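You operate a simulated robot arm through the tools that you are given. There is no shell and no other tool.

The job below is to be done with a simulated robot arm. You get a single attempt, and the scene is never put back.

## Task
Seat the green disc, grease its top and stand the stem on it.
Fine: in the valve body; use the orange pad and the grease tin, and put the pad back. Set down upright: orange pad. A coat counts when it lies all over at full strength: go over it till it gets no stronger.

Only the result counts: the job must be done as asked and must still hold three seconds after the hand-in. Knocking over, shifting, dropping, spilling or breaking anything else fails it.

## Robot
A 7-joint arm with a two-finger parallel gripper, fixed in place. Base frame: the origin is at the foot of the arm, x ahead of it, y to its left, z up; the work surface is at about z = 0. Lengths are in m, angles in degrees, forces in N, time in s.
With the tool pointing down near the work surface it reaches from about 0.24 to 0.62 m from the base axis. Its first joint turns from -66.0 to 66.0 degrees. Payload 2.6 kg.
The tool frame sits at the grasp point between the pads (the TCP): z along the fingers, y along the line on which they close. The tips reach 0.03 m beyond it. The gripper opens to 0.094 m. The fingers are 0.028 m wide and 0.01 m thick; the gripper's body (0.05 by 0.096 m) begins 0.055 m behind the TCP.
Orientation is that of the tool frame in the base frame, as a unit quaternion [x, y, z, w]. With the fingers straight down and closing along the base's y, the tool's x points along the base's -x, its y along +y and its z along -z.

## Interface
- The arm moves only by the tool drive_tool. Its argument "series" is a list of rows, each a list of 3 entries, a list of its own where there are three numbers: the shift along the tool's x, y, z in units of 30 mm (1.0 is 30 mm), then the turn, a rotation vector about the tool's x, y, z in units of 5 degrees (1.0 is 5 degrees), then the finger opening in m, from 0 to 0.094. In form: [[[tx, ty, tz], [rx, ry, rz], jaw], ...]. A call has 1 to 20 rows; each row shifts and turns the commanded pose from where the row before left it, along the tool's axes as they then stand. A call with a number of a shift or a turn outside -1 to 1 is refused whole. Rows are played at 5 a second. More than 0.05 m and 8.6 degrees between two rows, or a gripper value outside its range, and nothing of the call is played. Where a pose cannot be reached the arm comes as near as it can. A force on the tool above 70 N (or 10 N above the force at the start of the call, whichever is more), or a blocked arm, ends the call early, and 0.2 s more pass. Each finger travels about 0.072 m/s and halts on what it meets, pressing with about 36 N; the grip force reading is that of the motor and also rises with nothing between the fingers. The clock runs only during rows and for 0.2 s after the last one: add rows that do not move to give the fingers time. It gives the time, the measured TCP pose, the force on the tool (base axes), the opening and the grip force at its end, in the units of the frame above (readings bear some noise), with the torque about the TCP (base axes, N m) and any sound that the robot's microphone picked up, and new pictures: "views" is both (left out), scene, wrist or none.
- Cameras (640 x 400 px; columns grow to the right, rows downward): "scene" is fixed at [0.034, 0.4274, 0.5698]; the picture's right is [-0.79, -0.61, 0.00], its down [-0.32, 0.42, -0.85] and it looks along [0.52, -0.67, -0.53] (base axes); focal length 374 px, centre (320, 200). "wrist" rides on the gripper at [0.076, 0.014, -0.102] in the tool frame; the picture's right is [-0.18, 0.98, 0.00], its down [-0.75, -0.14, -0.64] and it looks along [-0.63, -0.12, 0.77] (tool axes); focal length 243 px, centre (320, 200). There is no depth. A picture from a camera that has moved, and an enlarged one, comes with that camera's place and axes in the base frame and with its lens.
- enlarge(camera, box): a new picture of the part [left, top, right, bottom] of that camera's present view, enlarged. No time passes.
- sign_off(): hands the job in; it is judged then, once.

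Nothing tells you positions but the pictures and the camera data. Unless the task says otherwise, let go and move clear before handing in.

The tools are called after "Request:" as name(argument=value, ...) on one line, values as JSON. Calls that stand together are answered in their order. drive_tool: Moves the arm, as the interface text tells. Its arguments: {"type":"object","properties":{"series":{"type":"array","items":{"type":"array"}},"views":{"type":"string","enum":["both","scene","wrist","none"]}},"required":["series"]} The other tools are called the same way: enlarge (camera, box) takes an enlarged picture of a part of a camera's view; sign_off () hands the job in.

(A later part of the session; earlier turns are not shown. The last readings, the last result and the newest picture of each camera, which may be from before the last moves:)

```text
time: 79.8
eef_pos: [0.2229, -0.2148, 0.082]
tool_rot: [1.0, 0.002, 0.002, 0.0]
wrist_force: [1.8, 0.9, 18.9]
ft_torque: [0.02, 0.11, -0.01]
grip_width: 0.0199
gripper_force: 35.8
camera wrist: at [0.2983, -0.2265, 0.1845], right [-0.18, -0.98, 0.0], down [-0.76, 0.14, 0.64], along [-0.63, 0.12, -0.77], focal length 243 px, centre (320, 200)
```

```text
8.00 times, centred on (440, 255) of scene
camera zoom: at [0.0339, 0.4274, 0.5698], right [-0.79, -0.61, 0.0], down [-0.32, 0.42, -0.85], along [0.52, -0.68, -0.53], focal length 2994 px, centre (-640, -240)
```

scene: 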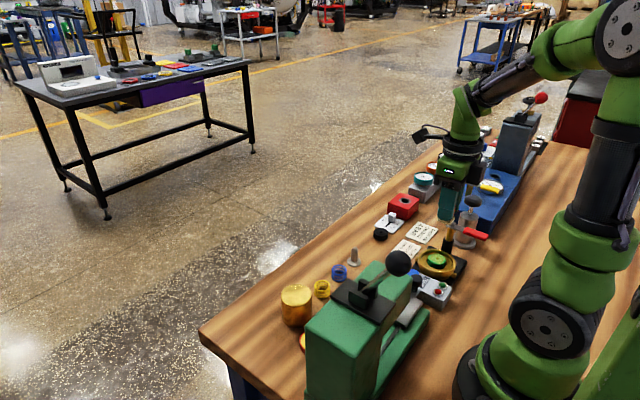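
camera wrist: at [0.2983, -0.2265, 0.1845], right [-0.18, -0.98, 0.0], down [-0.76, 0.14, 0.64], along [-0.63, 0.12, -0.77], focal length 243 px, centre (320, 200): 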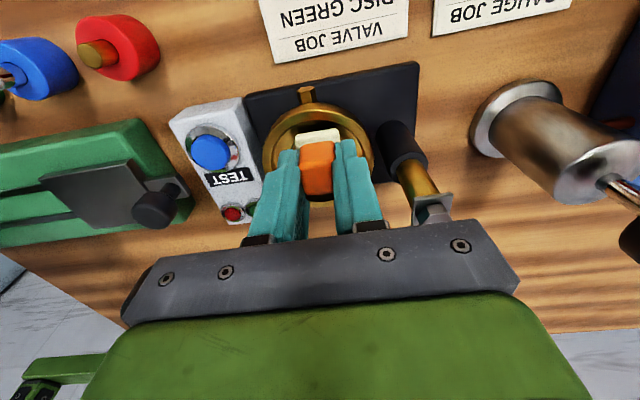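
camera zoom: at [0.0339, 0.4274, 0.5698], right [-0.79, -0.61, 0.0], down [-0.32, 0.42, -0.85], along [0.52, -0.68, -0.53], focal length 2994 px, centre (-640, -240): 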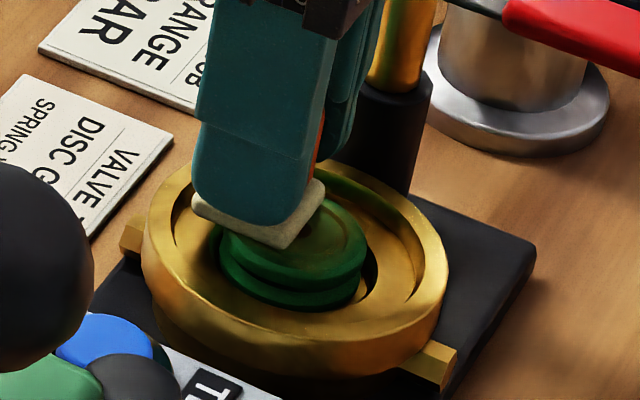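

Contact held at about 19 N over the +x edge. Now lifting to see whether that strip took grease.

Request:
drive_tool(series=[[[0, 0, -0.1], [0, 0, 0], 0.015], [[-0.367, 0, -0.2], [0, 0, 0], 0.015], [[0, 0, -1], [0, 0, 0], 0.015], [[0, 0, -1], [0, 0, 0], 0.015], [[0, 0, -1], [0, 0, 0], 0.015], [[0, 0, 0], [0, 0, 0], 0.015]], views="wrist")

Request:
enlarge(camera="wrist", box=[295, 65, 345, 125])

Request:
enlarge(camera="scene", box=[428, 248, 454, 274])

```text
time: 81.2
eef_pos: [0.2106, -0.2136, 0.1804]
tool_rot: [1.0, 0.001, -0.001, -0.001]
wrist_force: [-0.8, -0.2, -0.2]
ft_torque: [-0.04, 0.01, 0.0]
grip_width: 0.0202
gripper_force: 35.6
camera wrist: at [0.287, -0.2262, 0.283], right [-0.18, -0.98, 0.0], down [-0.75, 0.14, 0.64], along [-0.63, 0.12, -0.77], focal length 243 px, centre (320, 200)
```

wrist: 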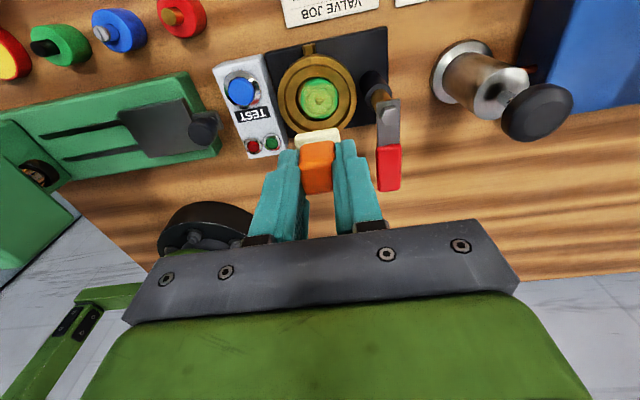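

```text
6.67 times, centred on (320, 95) of wrist
camera zoom: at [0.287, -0.2262, 0.283], right [-0.18, -0.98, 0.0], down [-0.75, 0.14, 0.64], along [-0.63, 0.12, -0.77], focal length 1618 px, centre (320, 900)
```

zoom: 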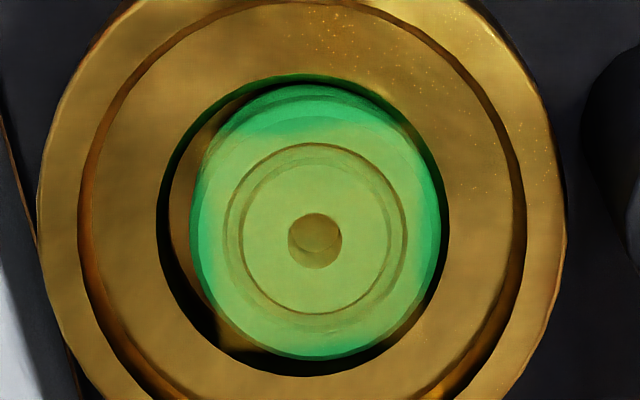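

```text
15.38 times, centred on (441, 261) of scene
camera zoom: at [0.034, 0.4274, 0.5698], right [-0.79, -0.61, 0.0], down [-0.32, 0.42, -0.85], along [0.52, -0.67, -0.53], focal length 5757 px, centre (-1542, -738)
```

zoom: 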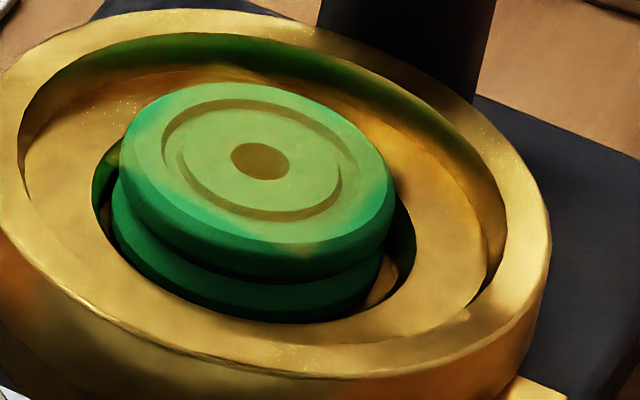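

Only faint change, so the pad is spent and needs reloading. Going back to the tin along the same safe path.

Request:
drive_tool(series=[[[0, 0, -0.6], [0, 0, 0], 0.015], [[0.7825, -0.913, 0], [0, 0, 0], 0.015], [[0.7825, -0.913, 0], [0, 0, 0], 0.015], [[0.7825, -0.913, 0], [0, 0, 0], 0.015], [[0.7825, -0.913, 0], [0, 0, 0], 0.015], [[0, 0, 0], [0, 0, -1], 0.015], [[0, 0, 0], [0, 0, -1], 0.015], [[0.169, -0.937, 0], [0, 0, 0], 0.015], [[0.169, -0.937, 0], [0, 0, 0], 0.015], [[0.169, -0.937, 0], [0, 0, 0], 0.015], [[0.169, -0.937, 0], [0, 0, 0], 0.015], [[0.169, -0.937, 0], [0, 0, 0], 0.015], [[0.169, -0.937, 0], [0, 0, 0], 0.015], [[0.169, -0.937, 0], [0, 0, 0], 0.015], [[0, 0, 0.9], [0, 0, 0], 0.015], [[0, 0, 1], [0, 0, 0], 0.015], [[0, 0, 1], [0, 0, 0], 0.015], [[0, 0, 1], [0, 0, 0], 0.015], [[0, 0, 0], [0, 0, 0], 0.015]], views="wrist")

Request:
enlarge(camera="wrist", box=[240, 60, 400, 200])

```text
time: 85.2
eef_pos: [0.3056, 0.0964, 0.0813]
tool_rot: [0.996, 0.09, 0.0, 0.001]
wrist_force: [0.6, -0.4, -0.5]
ft_torque: [-0.04, 0.01, 0.0]
grip_width: 0.0203
gripper_force: 36.0
camera wrist: at [0.3824, 0.097, 0.1838], right [-0.01, -1.0, 0.0], down [-0.77, 0.01, 0.64], along [-0.64, 0.01, -0.77], focal length 243 px, centre (320, 200)
```

wrist: 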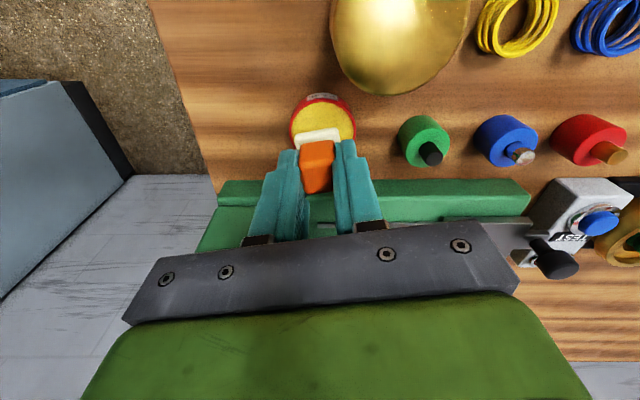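

```text
2.86 times, centred on (320, 130) of wrist
camera zoom: at [0.3824, 0.097, 0.1838], right [-0.01, -1.0, 0.0], down [-0.77, 0.01, 0.64], along [-0.64, 0.01, -0.77], focal length 693 px, centre (320, 400)
```

zoom: 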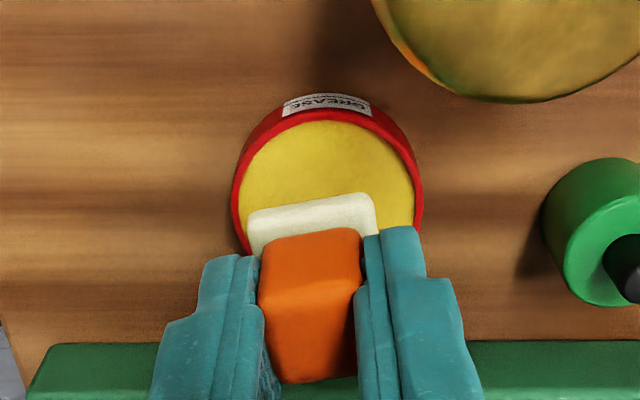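

Aligned over the tin again. Dipping with a longer dwell and then lifting.

Request:
drive_tool(series=[[[0, 0, 0.5], [0, 0, 0], 0.015], [[0, 0, 0.3], [0, 0, 0], 0.015], [[0, 0, 0.08], [0, 0, 0], 0.015], [[0, 0, 0.03], [0, 0, 0], 0.015], [[0, 0, 0], [0, 0, 0], 0.015], [[0, 0, 0], [0, 0, 0], 0.015], [[0, 0, 0], [0, 0, 0], 0.015], [[0, 0, 0], [0, 0, 0], 0.015], [[0, 0, 0], [0, 0, 0], 0.015], [[0, 0, 0], [0, 0, 0], 0.015]], views="none")

Request:
drive_tool(series=[[[0, 0, -0.11], [0, 0, 0], 0.015], [[0, 0, -0.8], [0, 0, 0], 0.015], [[0, 0, 0], [0, 0, 0], 0.015]], views="wrist")

Request:
enlarge(camera="wrist", box=[240, 60, 400, 200])

```text
time: 87.4
eef_pos: [0.3059, 0.0971, 0.0545]
tool_rot: [0.996, 0.089, 0.002, -0.001]
wrist_force: [-0.2, -0.4, 29.7]
ft_torque: [-0.01, -0.1, -0.05]
grip_width: 0.0206
gripper_force: 35.7
```

```text
time: 88.2
eef_pos: [0.3038, 0.0972, 0.0821]
tool_rot: [0.996, 0.089, 0.0, 0.0]
wrist_force: [-0.1, -0.1, -0.1]
ft_torque: [0.0, -0.01, 0.0]
grip_width: 0.0204
gripper_force: 36.7
camera wrist: at [0.382, 0.0968, 0.1844], right [-0.01, -1.0, 0.0], down [-0.77, 0.01, 0.64], along [-0.64, 0.01, -0.77], focal length 243 px, centre (320, 200)
```

wrist: 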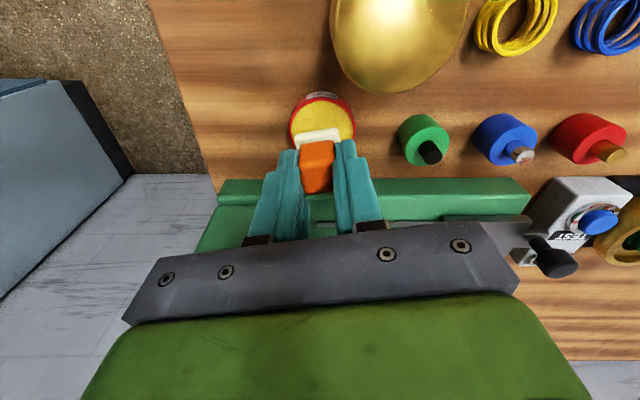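

```text
2.86 times, centred on (320, 130) of wrist
camera zoom: at [0.382, 0.0968, 0.1844], right [-0.01, -1.0, 0.0], down [-0.77, 0.01, 0.64], along [-0.64, 0.01, -0.77], focal length 693 px, centre (320, 400)
```

zoom: 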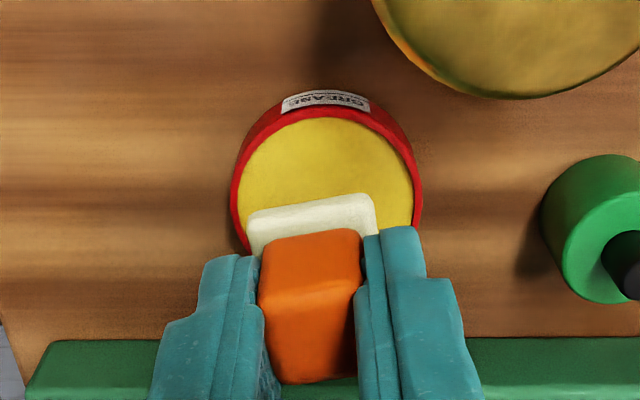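

Returning to the valve with the fresh load.

Request:
drive_tool(series=[[[0, 0, -1], [0, 0, 0], 0.015], [[0, 0, -1], [0, 0, 0], 0.015], [[0, 0, -1], [0, 0, 0], 0.015], [[0, 0, -0.9], [0, 0, 0], 0.015], [[-0.169, 0.937, 0], [0, 0, 0], 0.015], [[-0.169, 0.937, 0], [0, 0, 0], 0.015], [[-0.169, 0.937, 0], [0, 0, 0], 0.015], [[-0.169, 0.937, 0], [0, 0, 0], 0.015], [[-0.169, 0.937, 0], [0, 0, 0], 0.015], [[-0.169, 0.937, 0], [0, 0, 0], 0.015], [[-0.169, 0.937, 0], [0, 0, 0], 0.015], [[0, 0, 0], [0, 0, 1], 0.015], [[0, 0, 0], [0, 0, 1], 0.015], [[-0.7825, 0.913, 0], [0, 0, 0], 0.015], [[-0.7825, 0.913, 0], [0, 0, 0], 0.015], [[-0.7825, 0.913, 0], [0, 0, 0], 0.015], [[-0.7825, 0.913, 0], [0, 0, 0], 0.015], [[0, 0, 0.6], [0, 0, 0], 0.015], [[0, 0, 0], [0, 0, 0], 0.015]], views="wrist")

Request:
enlarge(camera="wrist", box=[295, 65, 345, 125])

```text
time: 92.2
eef_pos: [0.2105, -0.214, 0.1805]
tool_rot: [1.0, 0.002, 0.0, -0.001]
wrist_force: [0.4, -0.3, -0.4]
ft_torque: [0.0, -0.01, -0.01]
grip_width: 0.0207
gripper_force: 36.7
camera wrist: at [0.2872, -0.2265, 0.2827], right [-0.18, -0.98, 0.0], down [-0.75, 0.14, 0.64], along [-0.63, 0.12, -0.77], focal length 243 px, centre (320, 200)
```

wrist: 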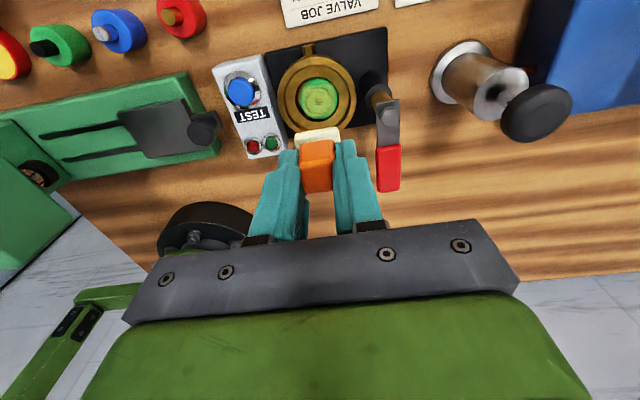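

```text
6.67 times, centred on (320, 95) of wrist
camera zoom: at [0.2872, -0.2265, 0.2827], right [-0.18, -0.98, 0.0], down [-0.75, 0.14, 0.64], along [-0.63, 0.12, -0.77], focal length 1618 px, centre (320, 900)
```

zoom: 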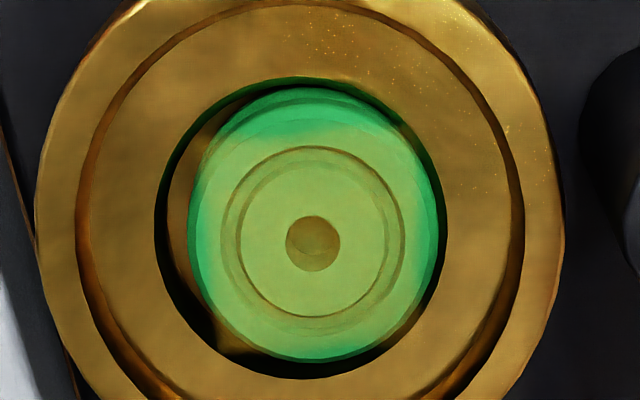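

Now stamping the four diagonal offsets with longer dwell, edges first.

Request:
drive_tool(series=[[[0.317, -0.283, 1], [0, 0, 0], 0.015], [[0, 0, 1], [0, 0, 0], 0.015], [[0, 0, 1], [0, 0, 0], 0.015], [[0, 0, 0.2], [0, 0, 0], 0.015], [[0, 0, 0.1], [0, 0, 0], 0.015], [[0, 0, 0], [0, 0, 0], 0.015], [[0, 0, 0], [0, 0, 0], 0.015], [[0, 0, 0], [0, 0, 0], 0.015], [[0, 0, -0.1], [0, 0, 0], 0.015], [[0, 0.567, 0], [0, 0, 0], 0.015], [[0, 0, 0.1], [0, 0, 0], 0.015], [[0, 0, 0], [0, 0, 0], 0.015], [[0, 0, 0], [0, 0, 0], 0.015], [[0, 0, 0], [0, 0, 0], 0.015]], views="none")

Request:
drive_tool(series=[[[0, 0, -0.1], [0, 0, 0], 0.015], [[-0.317, -0.284, -0.2], [0, 0, 0], 0.015], [[0, 0, -1], [0, 0, 0], 0.015], [[0, 0, -1], [0, 0, 0], 0.015], [[0, 0, -1], [0, 0, 0], 0.015], [[0, 0, 0], [0, 0, 0], 0.015]], views="wrist")

Request:
enlarge(camera="wrist", box=[295, 65, 345, 125])

Request:
enlarge(camera="scene", box=[428, 248, 454, 274])

```text
time: 95.2
eef_pos: [0.2201, -0.2228, 0.0816]
tool_rot: [1.0, 0.002, 0.002, -0.001]
wrist_force: [-2.5, 2.9, 23.7]
ft_torque: [0.3, 0.18, 0.01]
grip_width: 0.0205
gripper_force: 35.9
```

```text
time: 96.6
eef_pos: [0.2106, -0.2132, 0.1809]
tool_rot: [1.0, 0.001, 0.0, -0.001]
wrist_force: [-0.9, -1.0, -0.8]
ft_torque: [-0.03, 0.04, 0.0]
grip_width: 0.0204
gripper_force: 35.7
camera wrist: at [0.2866, -0.2258, 0.2831], right [-0.18, -0.98, 0.0], down [-0.75, 0.14, 0.64], along [-0.63, 0.12, -0.77], focal length 243 px, centre (320, 200)
```

wrist: 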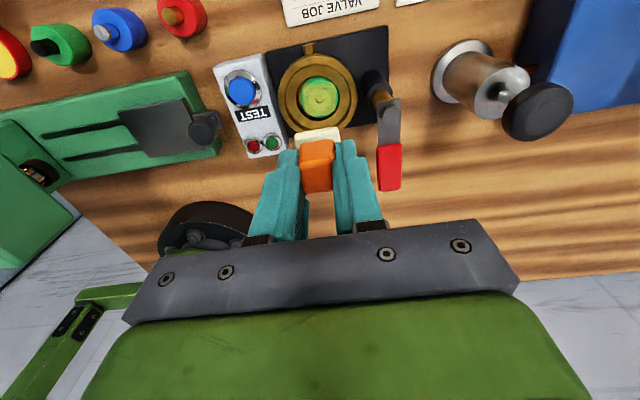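

```text
6.67 times, centred on (320, 95) of wrist
camera zoom: at [0.2866, -0.2258, 0.2831], right [-0.18, -0.98, 0.0], down [-0.75, 0.14, 0.64], along [-0.63, 0.12, -0.77], focal length 1618 px, centre (320, 900)
```

zoom: 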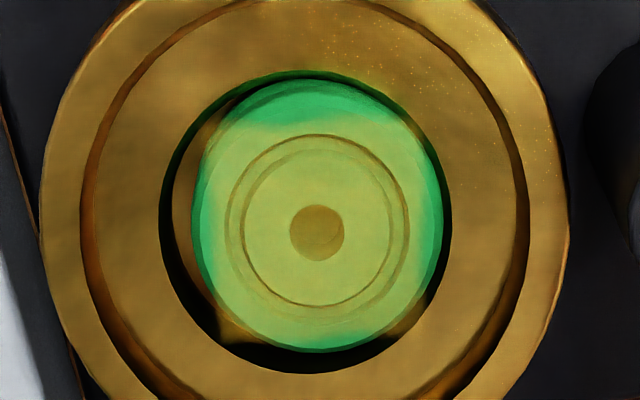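

```text
15.38 times, centred on (441, 261) of scene
camera zoom: at [0.034, 0.4274, 0.5698], right [-0.79, -0.61, 0.0], down [-0.32, 0.42, -0.85], along [0.52, -0.67, -0.53], focal length 5757 px, centre (-1542, -738)
```

zoom: 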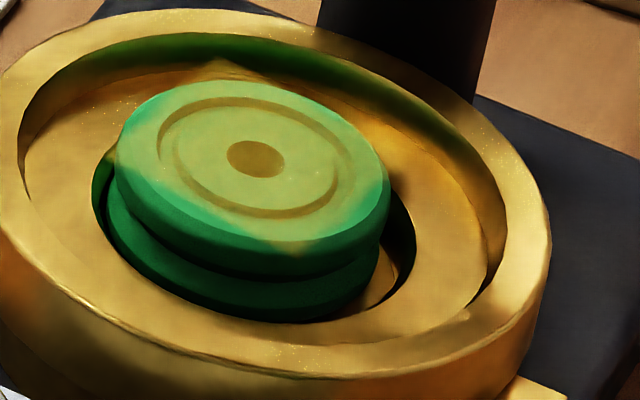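

The coat is a square patch that got stronger on the +x half, and its boundary stays put regardless of offset. Now the -x half with the same dwell.

Request:
drive_tool(series=[[[-0.25, -0.283, 1], [0, 0, 0], 0.015], [[0, 0, 1], [0, 0, 0], 0.015], [[0, 0, 1], [0, 0, 0], 0.015], [[0, 0, 0.2], [0, 0, 0], 0.015], [[0, 0, 0.1], [0, 0, 0], 0.015], [[0, 0, 0], [0, 0, 0], 0.015], [[0, 0, 0], [0, 0, 0], 0.015], [[0, 0, 0], [0, 0, 0], 0.015], [[0, 0, -0.1], [0, 0, 0], 0.015], [[0, 0.567, 0], [0, 0, 0], 0.015], [[0, 0, 0.1], [0, 0, 0], 0.015], [[0, 0, 0], [0, 0, 0], 0.015], [[0, 0, 0], [0, 0, 0], 0.015], [[0, 0, 0], [0, 0, 0], 0.015]], views="none")

Request:
drive_tool(series=[[[0, 0, -0.1], [0, 0, 0], 0.015], [[0.25, -0.284, -0.2], [0, 0, 0], 0.015], [[0, 0, -1], [0, 0, 0], 0.015], [[0, 0, -1], [0, 0, 0], 0.015], [[0, 0, -1], [0, 0, 0], 0.015], [[0, 0, 0], [0, 0, 0], 0.015]], views="wrist")

Request:
enlarge(camera="wrist", box=[295, 65, 345, 125])

Request:
enlarge(camera="scene", box=[428, 248, 454, 274])

```text
time: 99.6
eef_pos: [0.2037, -0.2228, 0.0825]
tool_rot: [1.0, 0.001, 0.002, 0.001]
wrist_force: [-3.4, 3.4, 24.7]
ft_torque: [0.27, -0.09, 0.03]
grip_width: 0.0203
gripper_force: 36.1
```

```text
time: 101.0
eef_pos: [0.2106, -0.2139, 0.1799]
tool_rot: [1.0, 0.001, 0.0, -0.001]
wrist_force: [-1.0, 0.4, -1.2]
ft_torque: [0.01, -0.04, -0.01]
grip_width: 0.0206
gripper_force: 36.3
camera wrist: at [0.2868, -0.2266, 0.2832], right [-0.18, -0.98, 0.0], down [-0.75, 0.14, 0.64], along [-0.63, 0.12, -0.77], focal length 243 px, centre (320, 200)
```

wrist: 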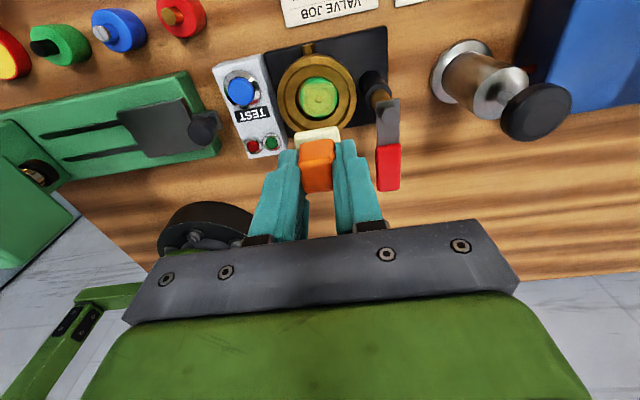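

```text
6.67 times, centred on (320, 95) of wrist
camera zoom: at [0.2868, -0.2266, 0.2832], right [-0.18, -0.98, 0.0], down [-0.75, 0.14, 0.64], along [-0.63, 0.12, -0.77], focal length 1618 px, centre (320, 900)
```

zoom: 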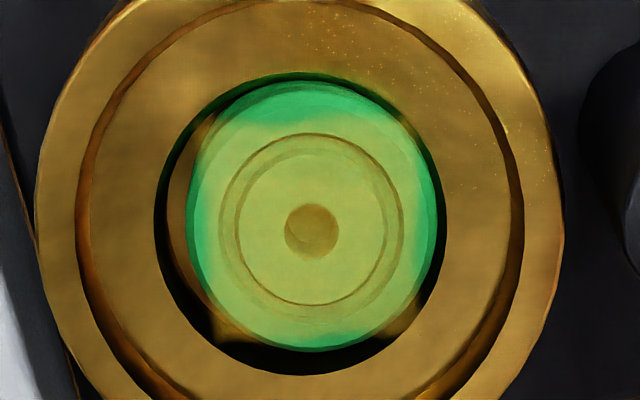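

```text
15.38 times, centred on (441, 261) of scene
camera zoom: at [0.034, 0.4274, 0.5698], right [-0.79, -0.61, 0.0], down [-0.32, 0.42, -0.85], along [0.52, -0.67, -0.53], focal length 5757 px, centre (-1542, -738)
```

zoom: 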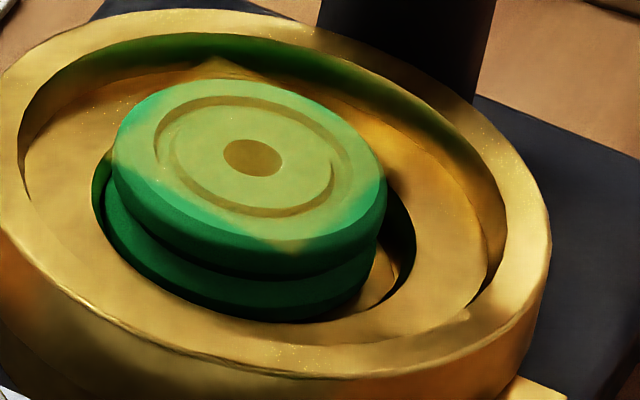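

The coat is more even now. I'll reload and go over it again to see whether it still strengthens.

Request:
drive_tool(series=[[[0, 0, -0.6], [0, 0, 0], 0.015], [[0.7825, -0.913, 0], [0, 0, 0], 0.015], [[0.7825, -0.913, 0], [0, 0, 0], 0.015], [[0.7825, -0.913, 0], [0, 0, 0], 0.015], [[0.7825, -0.913, 0], [0, 0, 0], 0.015], [[0, 0, 0], [0, 0, -1], 0.015], [[0, 0, 0], [0, 0, -1], 0.015], [[0.169, -0.937, 0], [0, 0, 0], 0.015], [[0.169, -0.937, 0], [0, 0, 0], 0.015], [[0.169, -0.937, 0], [0, 0, 0], 0.015], [[0.169, -0.937, 0], [0, 0, 0], 0.015], [[0.169, -0.937, 0], [0, 0, 0], 0.015], [[0.169, -0.937, 0], [0, 0, 0], 0.015], [[0.169, -0.937, 0], [0, 0, 0], 0.015], [[0, 0, 0.9], [0, 0, 0], 0.015], [[0, 0, 1], [0, 0, 0], 0.015], [[0, 0, 1], [0, 0, 0], 0.015], [[0, 0, 1], [0, 0, 0], 0.015], [[0, 0, 0], [0, 0, 0], 0.015]], views="wrist")

Request:
drive_tool(series=[[[0, 0, 0.5], [0, 0, 0], 0.015], [[0, 0, 0.3], [0, 0, 0], 0.015], [[0, 0, 0.08], [0, 0, 0], 0.015], [[0, 0, 0.03], [0, 0, 0], 0.015], [[0, 0, 0], [0, 0, 0], 0.015], [[0, 0, 0], [0, 0, 0], 0.015], [[0, 0, 0], [0, 0, 0], 0.015], [[0, 0, 0], [0, 0, 0], 0.015], [[0, 0, 0], [0, 0, 0], 0.015]], views="none")

```text
time: 105.0
eef_pos: [0.3048, 0.0962, 0.081]
tool_rot: [0.996, 0.089, 0.001, 0.0]
wrist_force: [0.4, -0.1, -0.2]
ft_torque: [0.04, 0.0, 0.01]
grip_width: 0.0204
gripper_force: 36.2
camera wrist: at [0.3834, 0.0964, 0.184], right [-0.01, -1.0, 0.0], down [-0.77, 0.01, 0.64], along [-0.64, 0.01, -0.77], focal length 243 px, centre (320, 200)
```

wrist: 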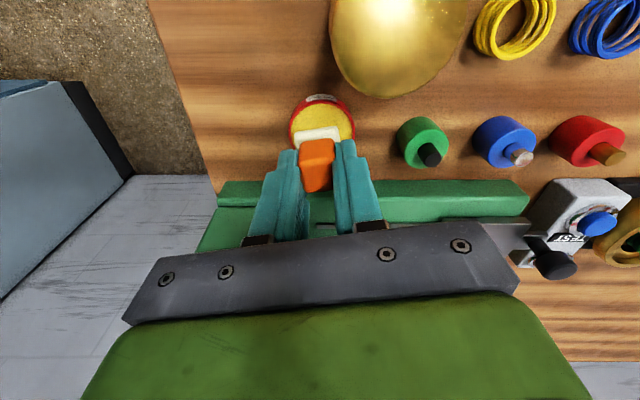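

```text
time: 107.0
eef_pos: [0.3073, 0.0975, 0.0553]
tool_rot: [0.996, 0.089, 0.002, -0.001]
wrist_force: [-0.7, -1.2, 27.4]
ft_torque: [-0.03, -0.09, -0.03]
grip_width: 0.0202
gripper_force: 36.1
```

Request:
drive_tool(series=[[[0, 0, -0.11], [0, 0, 0], 0.015], [[0, 0, -0.7], [0, 0, 0], 0.015], [[0, 0, -1], [0, 0, 0], 0.015], [[0, 0, -1], [0, 0, 0], 0.015], [[0, 0, -1], [0, 0, 0], 0.015], [[0, 0, -1], [0, 0, 0], 0.015], [[-0.169, 0.937, 0], [0, 0, 0], 0.015], [[-0.169, 0.937, 0], [0, 0, 0], 0.015], [[-0.169, 0.937, 0], [0, 0, 0], 0.015], [[-0.169, 0.937, 0], [0, 0, 0], 0.015], [[-0.169, 0.937, 0], [0, 0, 0], 0.015], [[-0.169, 0.937, 0], [0, 0, 0], 0.015], [[-0.169, 0.937, 0], [0, 0, 0], 0.015], [[0, 0, 0], [0, 0, 1], 0.015], [[0, 0, 0], [0, 0, 1], 0.015], [[-0.7825, 0.913, 0], [0, 0, 0], 0.015], [[-0.7825, 0.913, 0], [0, 0, 0], 0.015], [[-0.7825, 0.913, 0], [0, 0, 0], 0.015], [[-0.7825, 0.913, 0], [0, 0, 0], 0.015], [[0, 0, 0.6], [0, 0, 0], 0.015]], views="wrist")

Request:
enlarge(camera="wrist", box=[270, 50, 370, 200])

```text
time: 111.2
eef_pos: [0.2101, -0.2131, 0.1798]
tool_rot: [1.0, 0.001, 0.001, 0.0]
wrist_force: [0.6, 0.3, -0.9]
ft_torque: [-0.05, 0.0, 0.0]
grip_width: 0.0203
gripper_force: 35.4
camera wrist: at [0.2867, -0.2266, 0.283], right [-0.18, -0.98, 0.0], down [-0.75, 0.14, 0.64], along [-0.63, 0.12, -0.77], focal length 243 px, centre (320, 200)
```

wrist: 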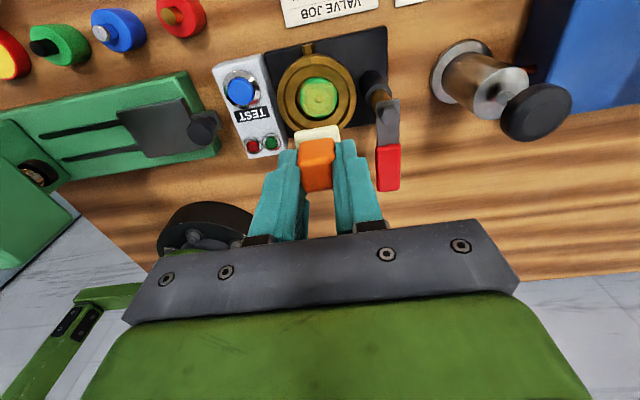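

```text
2.67 times, centred on (320, 125) of wrist
camera zoom: at [0.2867, -0.2266, 0.283], right [-0.18, -0.98, 0.0], down [-0.75, 0.14, 0.64], along [-0.63, 0.12, -0.77], focal length 647 px, centre (320, 400)
```

zoom: 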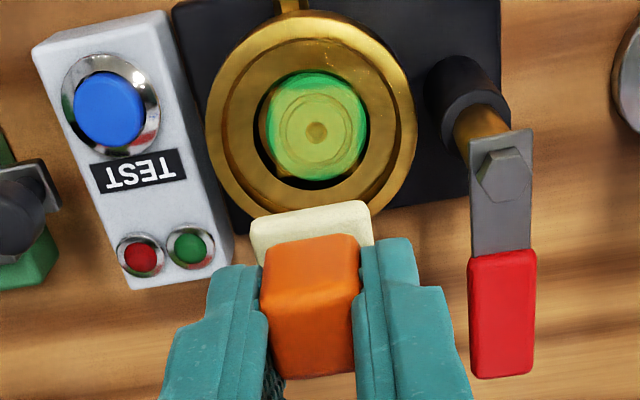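

The pad seems to have pivoted slightly in the grip. Checking from the scene camera.

Request:
enlarge(camera="scene", box=[425, 170, 475, 230])

Request:
enlarge(camera="wrist", box=[280, 115, 360, 195])

```text
6.67 times, centred on (450, 200) of scene
camera zoom: at [0.034, 0.4273, 0.5698], right [-0.79, -0.61, 0.0], down [-0.32, 0.42, -0.85], along [0.52, -0.67, -0.53], focal length 2495 px, centre (-547, 200)
```

zoom: 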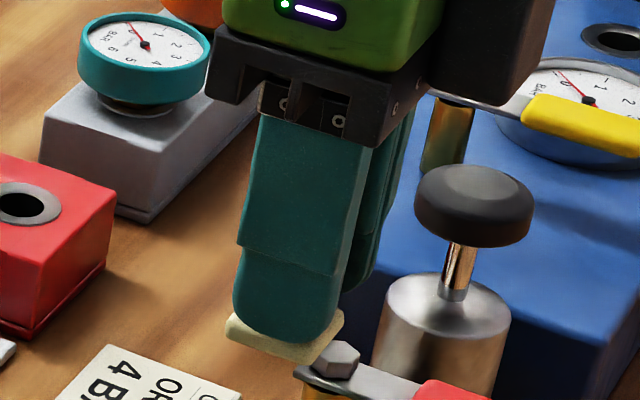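

```text
5.00 times, centred on (320, 155) of wrist
camera zoom: at [0.2867, -0.2266, 0.283], right [-0.18, -0.98, 0.0], down [-0.75, 0.14, 0.64], along [-0.63, 0.12, -0.77], focal length 1213 px, centre (320, 425)
```

zoom: 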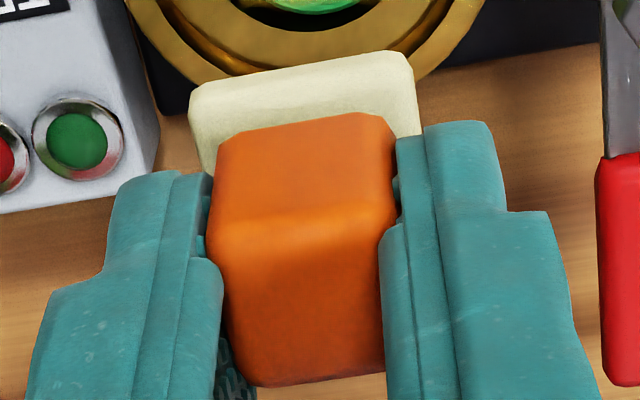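

The pad has pivoted a few degrees about the finger axis from the off-centre presses. I'll press it flat on the disc centre first to re-level it (re-centred by +2, +1.4 mm), then use smaller offsets.

Request:
drive_tool(series=[[[0.067, -0.047, 1], [0, 0, 0], 0.015], [[0, 0, 1], [0, 0, 0], 0.015], [[0, 0, 1], [0, 0, 0], 0.015], [[0, 0, 0.2], [0, 0, 0], 0.015], [[0, 0, 0.07], [0, 0, 0], 0.015], [[0, 0, 0.03], [0, 0, 0], 0.015], [[0, 0, 0.03], [0, 0, 0], 0.015], [[0, 0, 0], [0, 0, 0], 0.015]], views="wrist")

Request:
enlarge(camera="wrist", box=[240, 60, 400, 200])

Request:
enlarge(camera="scene", box=[415, 225, 465, 280])

```text
time: 113.0
eef_pos: [0.2145, -0.2135, 0.0819]
tool_rot: [1.0, 0.002, 0.002, 0.0]
wrist_force: [-3.7, 5.2, 40.6]
ft_torque: [0.31, 0.13, -0.01]
grip_width: 0.0205
gripper_force: 36.1
camera wrist: at [0.2895, -0.2256, 0.1842], right [-0.18, -0.98, 0.0], down [-0.76, 0.14, 0.64], along [-0.63, 0.12, -0.77], focal length 243 px, centre (320, 200)
```

wrist: 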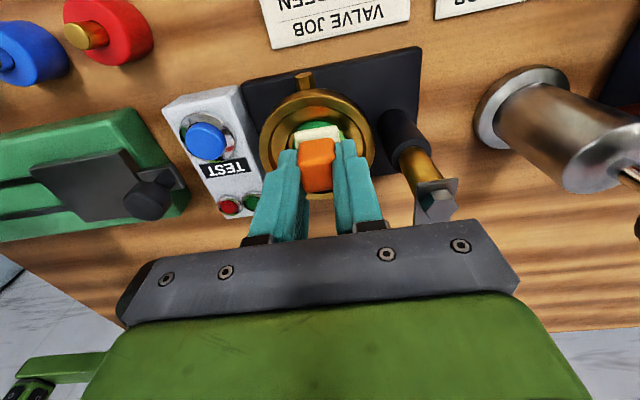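

```text
2.86 times, centred on (320, 130) of wrist
camera zoom: at [0.2895, -0.2256, 0.1842], right [-0.18, -0.98, 0.0], down [-0.76, 0.14, 0.64], along [-0.63, 0.12, -0.77], focal length 693 px, centre (320, 400)
```

zoom: 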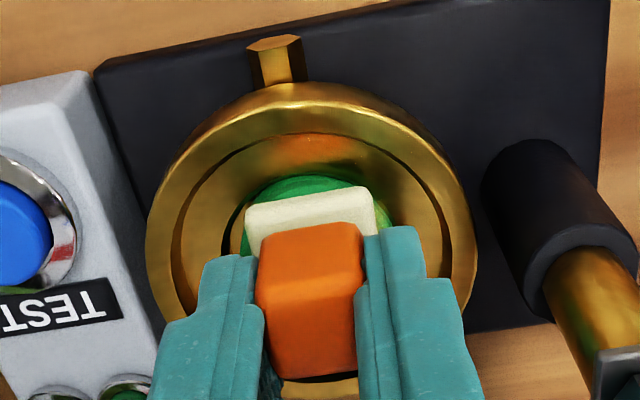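

```text
7.27 times, centred on (440, 252) of scene
camera zoom: at [0.0339, 0.4275, 0.5697], right [-0.79, -0.61, 0.0], down [-0.32, 0.42, -0.85], along [0.52, -0.68, -0.52], focal length 2722 px, centre (-553, -182)
```

zoom: 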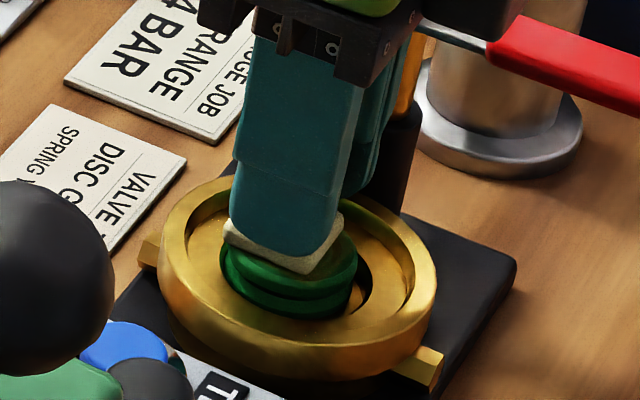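

Re-levelled at about 40 N. Now four stamps at ±5 mm, then lift and inspect.

Request:
drive_tool(series=[[[0.167, -0.167, -0.13], [0, 0, 0], 0.015], [[0, 0, 0.1], [0, 0, 0], 0.015], [[0, 0, 0], [0, 0, 0], 0.015], [[0, 0, 0], [0, 0, 0], 0.015], [[0, 0, -0.1], [0, 0, 0], 0.015], [[0, 0.333, 0], [0, 0, 0], 0.015], [[0, 0, 0.1], [0, 0, 0], 0.015], [[0, 0, 0], [0, 0, 0], 0.015], [[0, 0, 0], [0, 0, 0], 0.015], [[0, 0, -0.1], [0, 0, 0], 0.015], [[-0.333, 0, 0], [0, 0, 0], 0.015], [[0, 0, 0.1], [0, 0, 0], 0.015], [[0, 0, 0], [0, 0, 0], 0.015], [[0, 0, 0], [0, 0, 0], 0.015], [[0, 0, -0.1], [0, 0, 0], 0.015], [[0, -0.333, 0], [0, 0, 0], 0.015], [[0, 0, 0.1], [0, 0, 0], 0.015], [[0, 0, 0], [0, 0, 0], 0.015], [[0, 0, 0], [0, 0, 0], 0.015], [[0, 0, -0.1], [0, 0, 0], 0.015]], views="none")

Request:
drive_tool(series=[[[0.167, 0.167, -0.2], [0, 0, 0], 0.015], [[0, 0, -1], [0, 0, 0], 0.015], [[0, 0, -1], [0, 0, 0], 0.015], [[0, 0, -1], [0, 0, 0], 0.015], [[0, 0, 0], [0, 0, 0], 0.015]], views="wrist")

Request:
enlarge(camera="wrist", box=[295, 65, 345, 125])

Request:
enlarge(camera="scene", box=[428, 248, 454, 274])

Request:
enlarge(camera="wrist", box=[280, 115, 360, 195])

```text
time: 117.2
eef_pos: [0.2087, -0.2078, 0.0837]
tool_rot: [1.0, 0.002, 0.0, -0.001]
wrist_force: [-0.7, 0.4, 0.0]
ft_torque: [0.01, -0.03, 0.01]
grip_width: 0.0206
gripper_force: 35.8
```

```text
time: 118.4
eef_pos: [0.2137, -0.2119, 0.1799]
tool_rot: [1.0, 0.001, 0.001, -0.001]
wrist_force: [-0.7, 0.4, -0.2]
ft_torque: [0.01, 0.0, -0.03]
grip_width: 0.0204
gripper_force: 36.3
camera wrist: at [0.2892, -0.2257, 0.2829], right [-0.18, -0.98, 0.0], down [-0.75, 0.14, 0.64], along [-0.63, 0.12, -0.77], focal length 243 px, centre (320, 200)
```

wrist: 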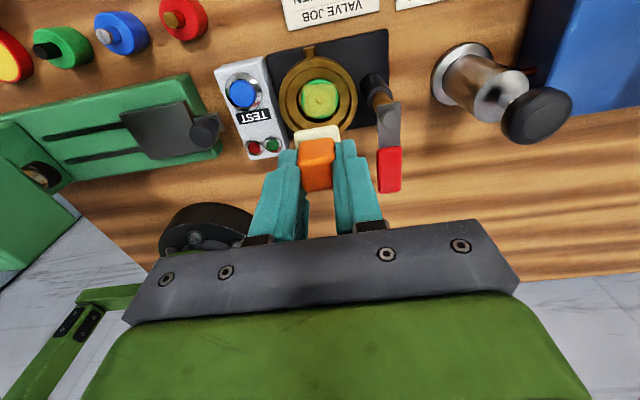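

```text
6.67 times, centred on (320, 95) of wrist
camera zoom: at [0.2892, -0.2257, 0.2829], right [-0.18, -0.98, 0.0], down [-0.75, 0.14, 0.64], along [-0.63, 0.12, -0.77], focal length 1618 px, centre (320, 900)
```

zoom: 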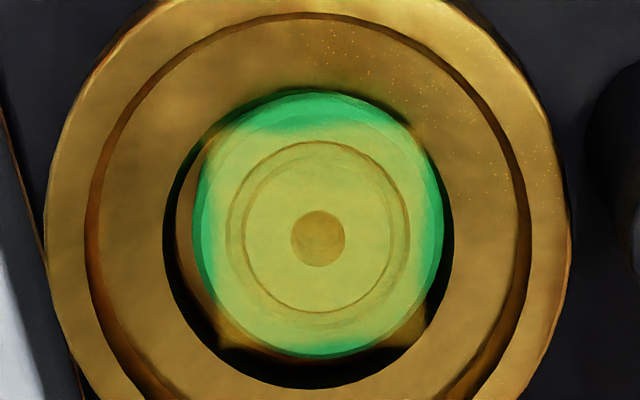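

```text
15.38 times, centred on (441, 261) of scene
camera zoom: at [0.034, 0.4274, 0.5698], right [-0.79, -0.61, 0.0], down [-0.32, 0.42, -0.85], along [0.52, -0.67, -0.53], focal length 5757 px, centre (-1542, -738)
```

zoom: 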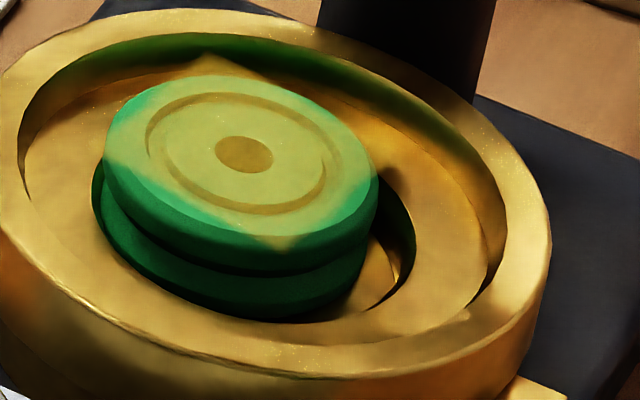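

```text
5.00 times, centred on (320, 155) of wrist
camera zoom: at [0.2892, -0.2257, 0.2829], right [-0.18, -0.98, 0.0], down [-0.75, 0.14, 0.64], along [-0.63, 0.12, -0.77], focal length 1213 px, centre (320, 425)
```

zoom: 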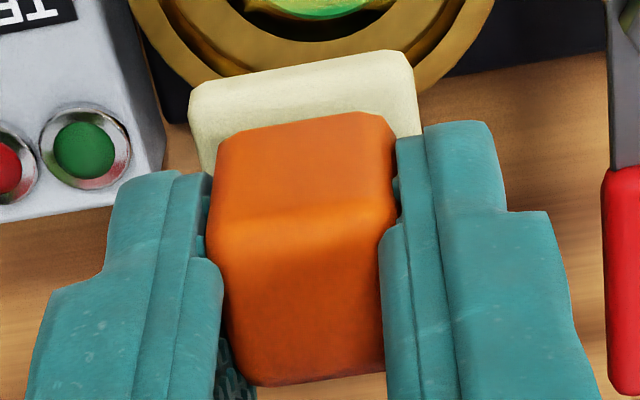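

The coat got stronger again, but the pad is still tilted and has nudged the disc toward +x. I'll press with the pad offset +9 mm, so the disc pushes up its low -x edge and levels it.

Request:
drive_tool(series=[[[0.3, 0, 1], [0, 0, 0], 0.015], [[0, 0, 1], [0, 0, 0], 0.015], [[0, 0, 1], [0, 0, 0], 0.015], [[0, 0, 0.2], [0, 0, 0], 0.015], [[0, 0, 0.07], [0, 0, 0], 0.015], [[0, 0, 0.03], [0, 0, 0], 0.015], [[0, 0, 0.03], [0, 0, 0], 0.015], [[0, 0, 0], [0, 0, 0], 0.015]], views="none")

Request:
drive_tool(series=[[[0, 0, 0.03], [0, 0, 0], 0.015], [[0, 0, 0], [0, 0, 0], 0.015]], views="wrist")

Request:
enlarge(camera="wrist", box=[280, 100, 360, 195])

```text
time: 120.2
eef_pos: [0.2234, -0.2118, 0.0817]
tool_rot: [1.0, 0.001, 0.002, 0.001]
wrist_force: [-0.4, 4.5, 38.1]
ft_torque: [0.2, 0.17, 0.0]
grip_width: 0.0203
gripper_force: 36.2
```

```text
time: 120.8
eef_pos: [0.2227, -0.2129, 0.0808]
tool_rot: [1.0, 0.001, 0.002, 0.001]
wrist_force: [-0.8, 5.7, 53.2]
ft_torque: [0.23, 0.21, -0.01]
grip_width: 0.0208
gripper_force: 35.5
camera wrist: at [0.2987, -0.2258, 0.1839], right [-0.18, -0.98, 0.0], down [-0.76, 0.14, 0.64], along [-0.63, 0.11, -0.77], focal length 243 px, centre (320, 200)
```

wrist: 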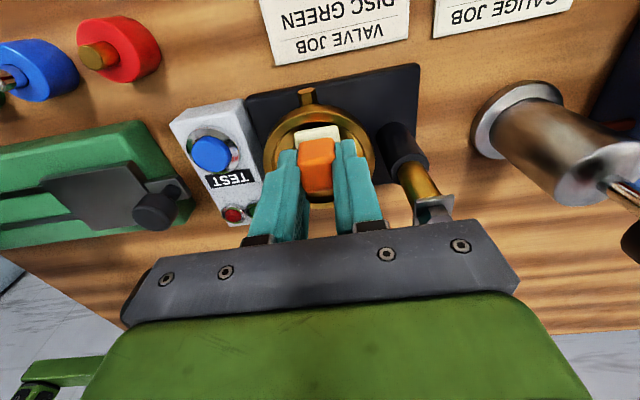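

```text
4.21 times, centred on (320, 148) of wrist
camera zoom: at [0.2987, -0.2258, 0.1839], right [-0.18, -0.98, 0.0], down [-0.76, 0.14, 0.64], along [-0.63, 0.11, -0.77], focal length 1022 px, centre (320, 421)
```

zoom: 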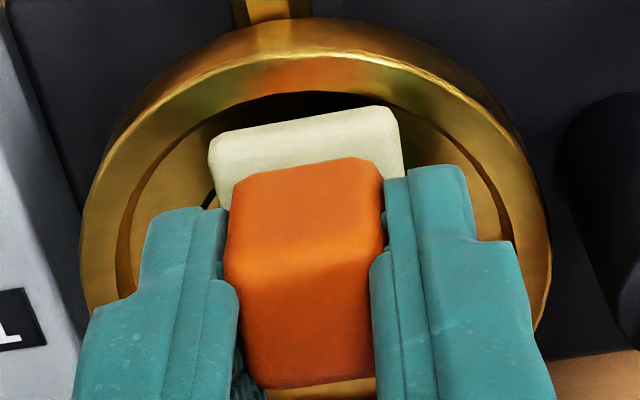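

Comparing edges, the pad has actually just slid about 3 mm along x in the grip rather than tilting. I'll lift straight up and inspect the coat.

Request:
drive_tool(series=[[[0, 0, -0.16], [0, 0, 0], 0.015], [[0, 0, -0.2], [0, 0, 0], 0.015], [[-0.3, 0, -1], [0, 0, 0], 0.015], [[0, 0, -1], [0, 0, 0], 0.015], [[0, 0, -1], [0, 0, 0], 0.015], [[0, 0, 0], [0, 0, 0], 0.015]], views="wrist")

Request:
enlarge(camera="wrist", box=[295, 65, 345, 125])

Request:
enlarge(camera="scene", box=[428, 248, 454, 274])

```text
time: 122.2
eef_pos: [0.2131, -0.211, 0.181]
tool_rot: [1.0, 0.001, 0.0, -0.001]
wrist_force: [0.0, -0.5, 0.2]
ft_torque: [0.04, 0.02, -0.01]
grip_width: 0.0203
gripper_force: 35.8
camera wrist: at [0.2881, -0.2256, 0.2837], right [-0.18, -0.98, 0.0], down [-0.75, 0.14, 0.64], along [-0.63, 0.12, -0.77], focal length 243 px, centre (320, 200)
```

wrist: 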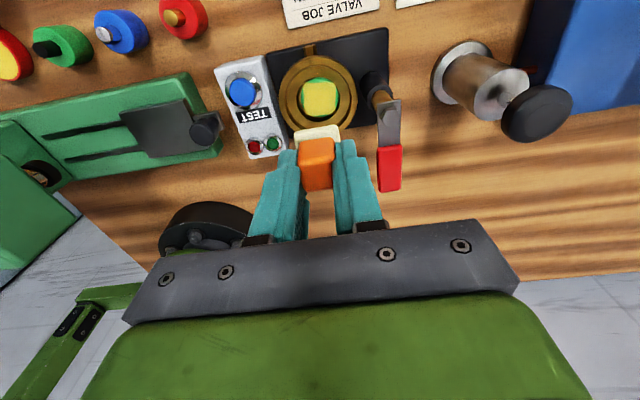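

```text
6.67 times, centred on (320, 95) of wrist
camera zoom: at [0.2881, -0.2256, 0.2837], right [-0.18, -0.98, 0.0], down [-0.75, 0.14, 0.64], along [-0.63, 0.12, -0.77], focal length 1618 px, centre (320, 900)
```

zoom: 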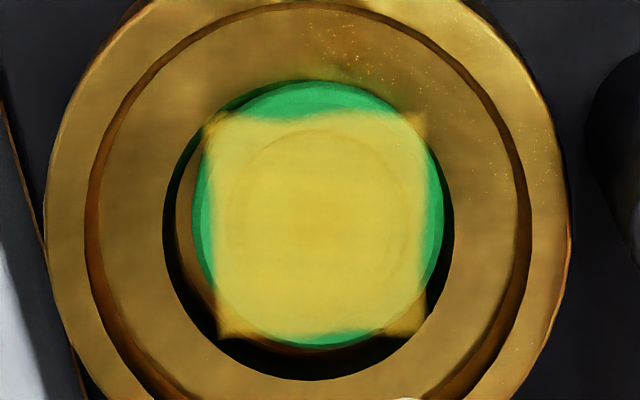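

```text
15.38 times, centred on (441, 261) of scene
camera zoom: at [0.034, 0.4274, 0.5698], right [-0.79, -0.61, 0.0], down [-0.32, 0.42, -0.85], along [0.52, -0.67, -0.53], focal length 5757 px, centre (-1542, -738)
```

zoom: 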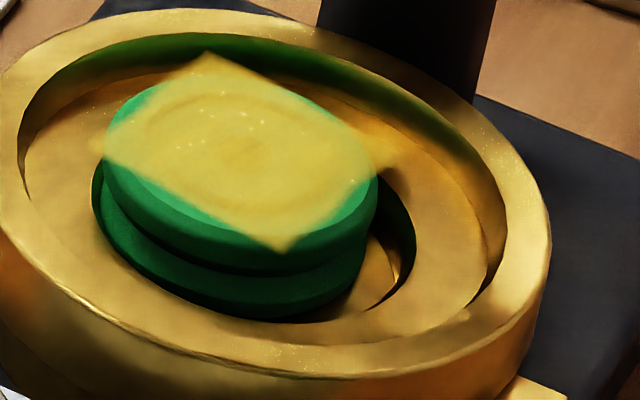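

The coat has jumped to a solid, opaque grease yellow over the whole patch. I'll do one more centred press to confirm it gets no stronger, easing the disc about 2.5 mm back toward -x (the seat centre) while in contact.

Request:
drive_tool(series=[[[-0.06, 0, 1], [0, 0, 0], 0.015], [[0, 0, 1], [0, 0, 0], 0.015], [[0, 0, 1], [0, 0, 0], 0.015], [[0, 0, 0.2], [0, 0, 0], 0.015], [[0, 0, 0.07], [0, 0, 0], 0.015], [[0, 0, 0.04], [0, 0, 0], 0.015], [[0, 0, 0], [0, 0, 0], 0.015], [[0, 0, 0], [0, 0, 0], 0.015]], views="none")

Request:
drive_tool(series=[[[-0.05, 0, 0], [0, 0, 0], 0.015], [[-0.05, 0, 0], [0, 0, 0], 0.015], [[0, 0, 0], [0, 0, 0], 0.015]], views="none")

Request:
drive_tool(series=[[[0, 0, -0.14], [0, 0, 0], 0.015], [[0, 0, -0.2], [0, 0, 0], 0.015], [[0, 0, -1], [0, 0, 0], 0.015], [[0, 0, -1], [0, 0, 0], 0.015], [[0, 0, -1], [0, 0, 0], 0.015], [[0, 0, 0], [0, 0, 0], 0.015]], views="wrist")

Request:
enlarge(camera="wrist", box=[295, 65, 345, 125])

Request:
enlarge(camera="scene", box=[428, 248, 454, 274])

```text
time: 124.0
eef_pos: [0.2119, -0.2126, 0.082]
tool_rot: [1.0, 0.002, 0.002, 0.001]
wrist_force: [-3.1, 1.9, 30.1]
ft_torque: [0.1, 0.03, 0.03]
grip_width: 0.0205
gripper_force: 36.3
```

```text
time: 124.8
eef_pos: [0.2087, -0.2122, 0.0817]
tool_rot: [1.0, 0.002, 0.002, 0.001]
wrist_force: [11.1, 1.2, 21.8]
ft_torque: [0.06, -0.63, 0.03]
grip_width: 0.0203
gripper_force: 35.5
```

```text
time: 126.2
eef_pos: [0.2087, -0.2118, 0.1827]
tool_rot: [1.0, 0.001, 0.0, -0.002]
wrist_force: [1.0, 0.2, 0.1]
ft_torque: [0.0, -0.02, 0.01]
grip_width: 0.0202
gripper_force: 36.0
camera wrist: at [0.2841, -0.2253, 0.2841], right [-0.18, -0.98, 0.0], down [-0.75, 0.14, 0.64], along [-0.63, 0.12, -0.77], focal length 243 px, centre (320, 200)
```

wrist: 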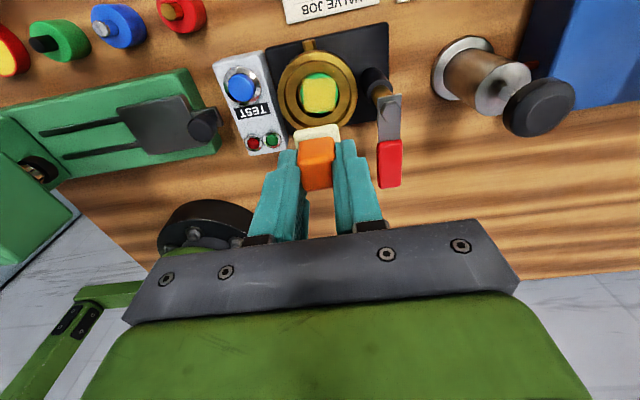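

```text
6.67 times, centred on (320, 95) of wrist
camera zoom: at [0.2841, -0.2253, 0.2841], right [-0.18, -0.98, 0.0], down [-0.75, 0.14, 0.64], along [-0.63, 0.12, -0.77], focal length 1618 px, centre (320, 900)
```

zoom: 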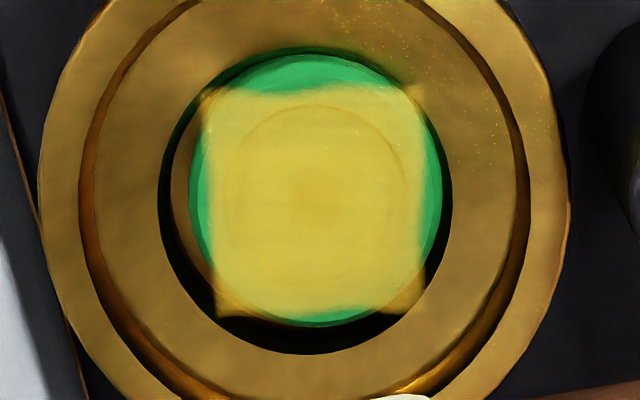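

```text
15.38 times, centred on (441, 261) of scene
camera zoom: at [0.034, 0.4274, 0.5698], right [-0.79, -0.61, 0.0], down [-0.32, 0.42, -0.85], along [0.52, -0.67, -0.53], focal length 5757 px, centre (-1542, -738)
```

zoom: 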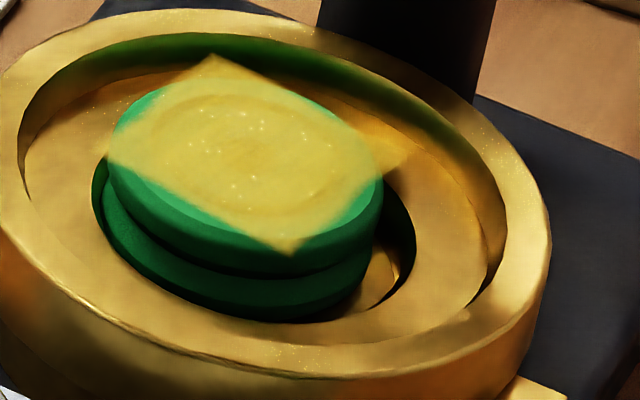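

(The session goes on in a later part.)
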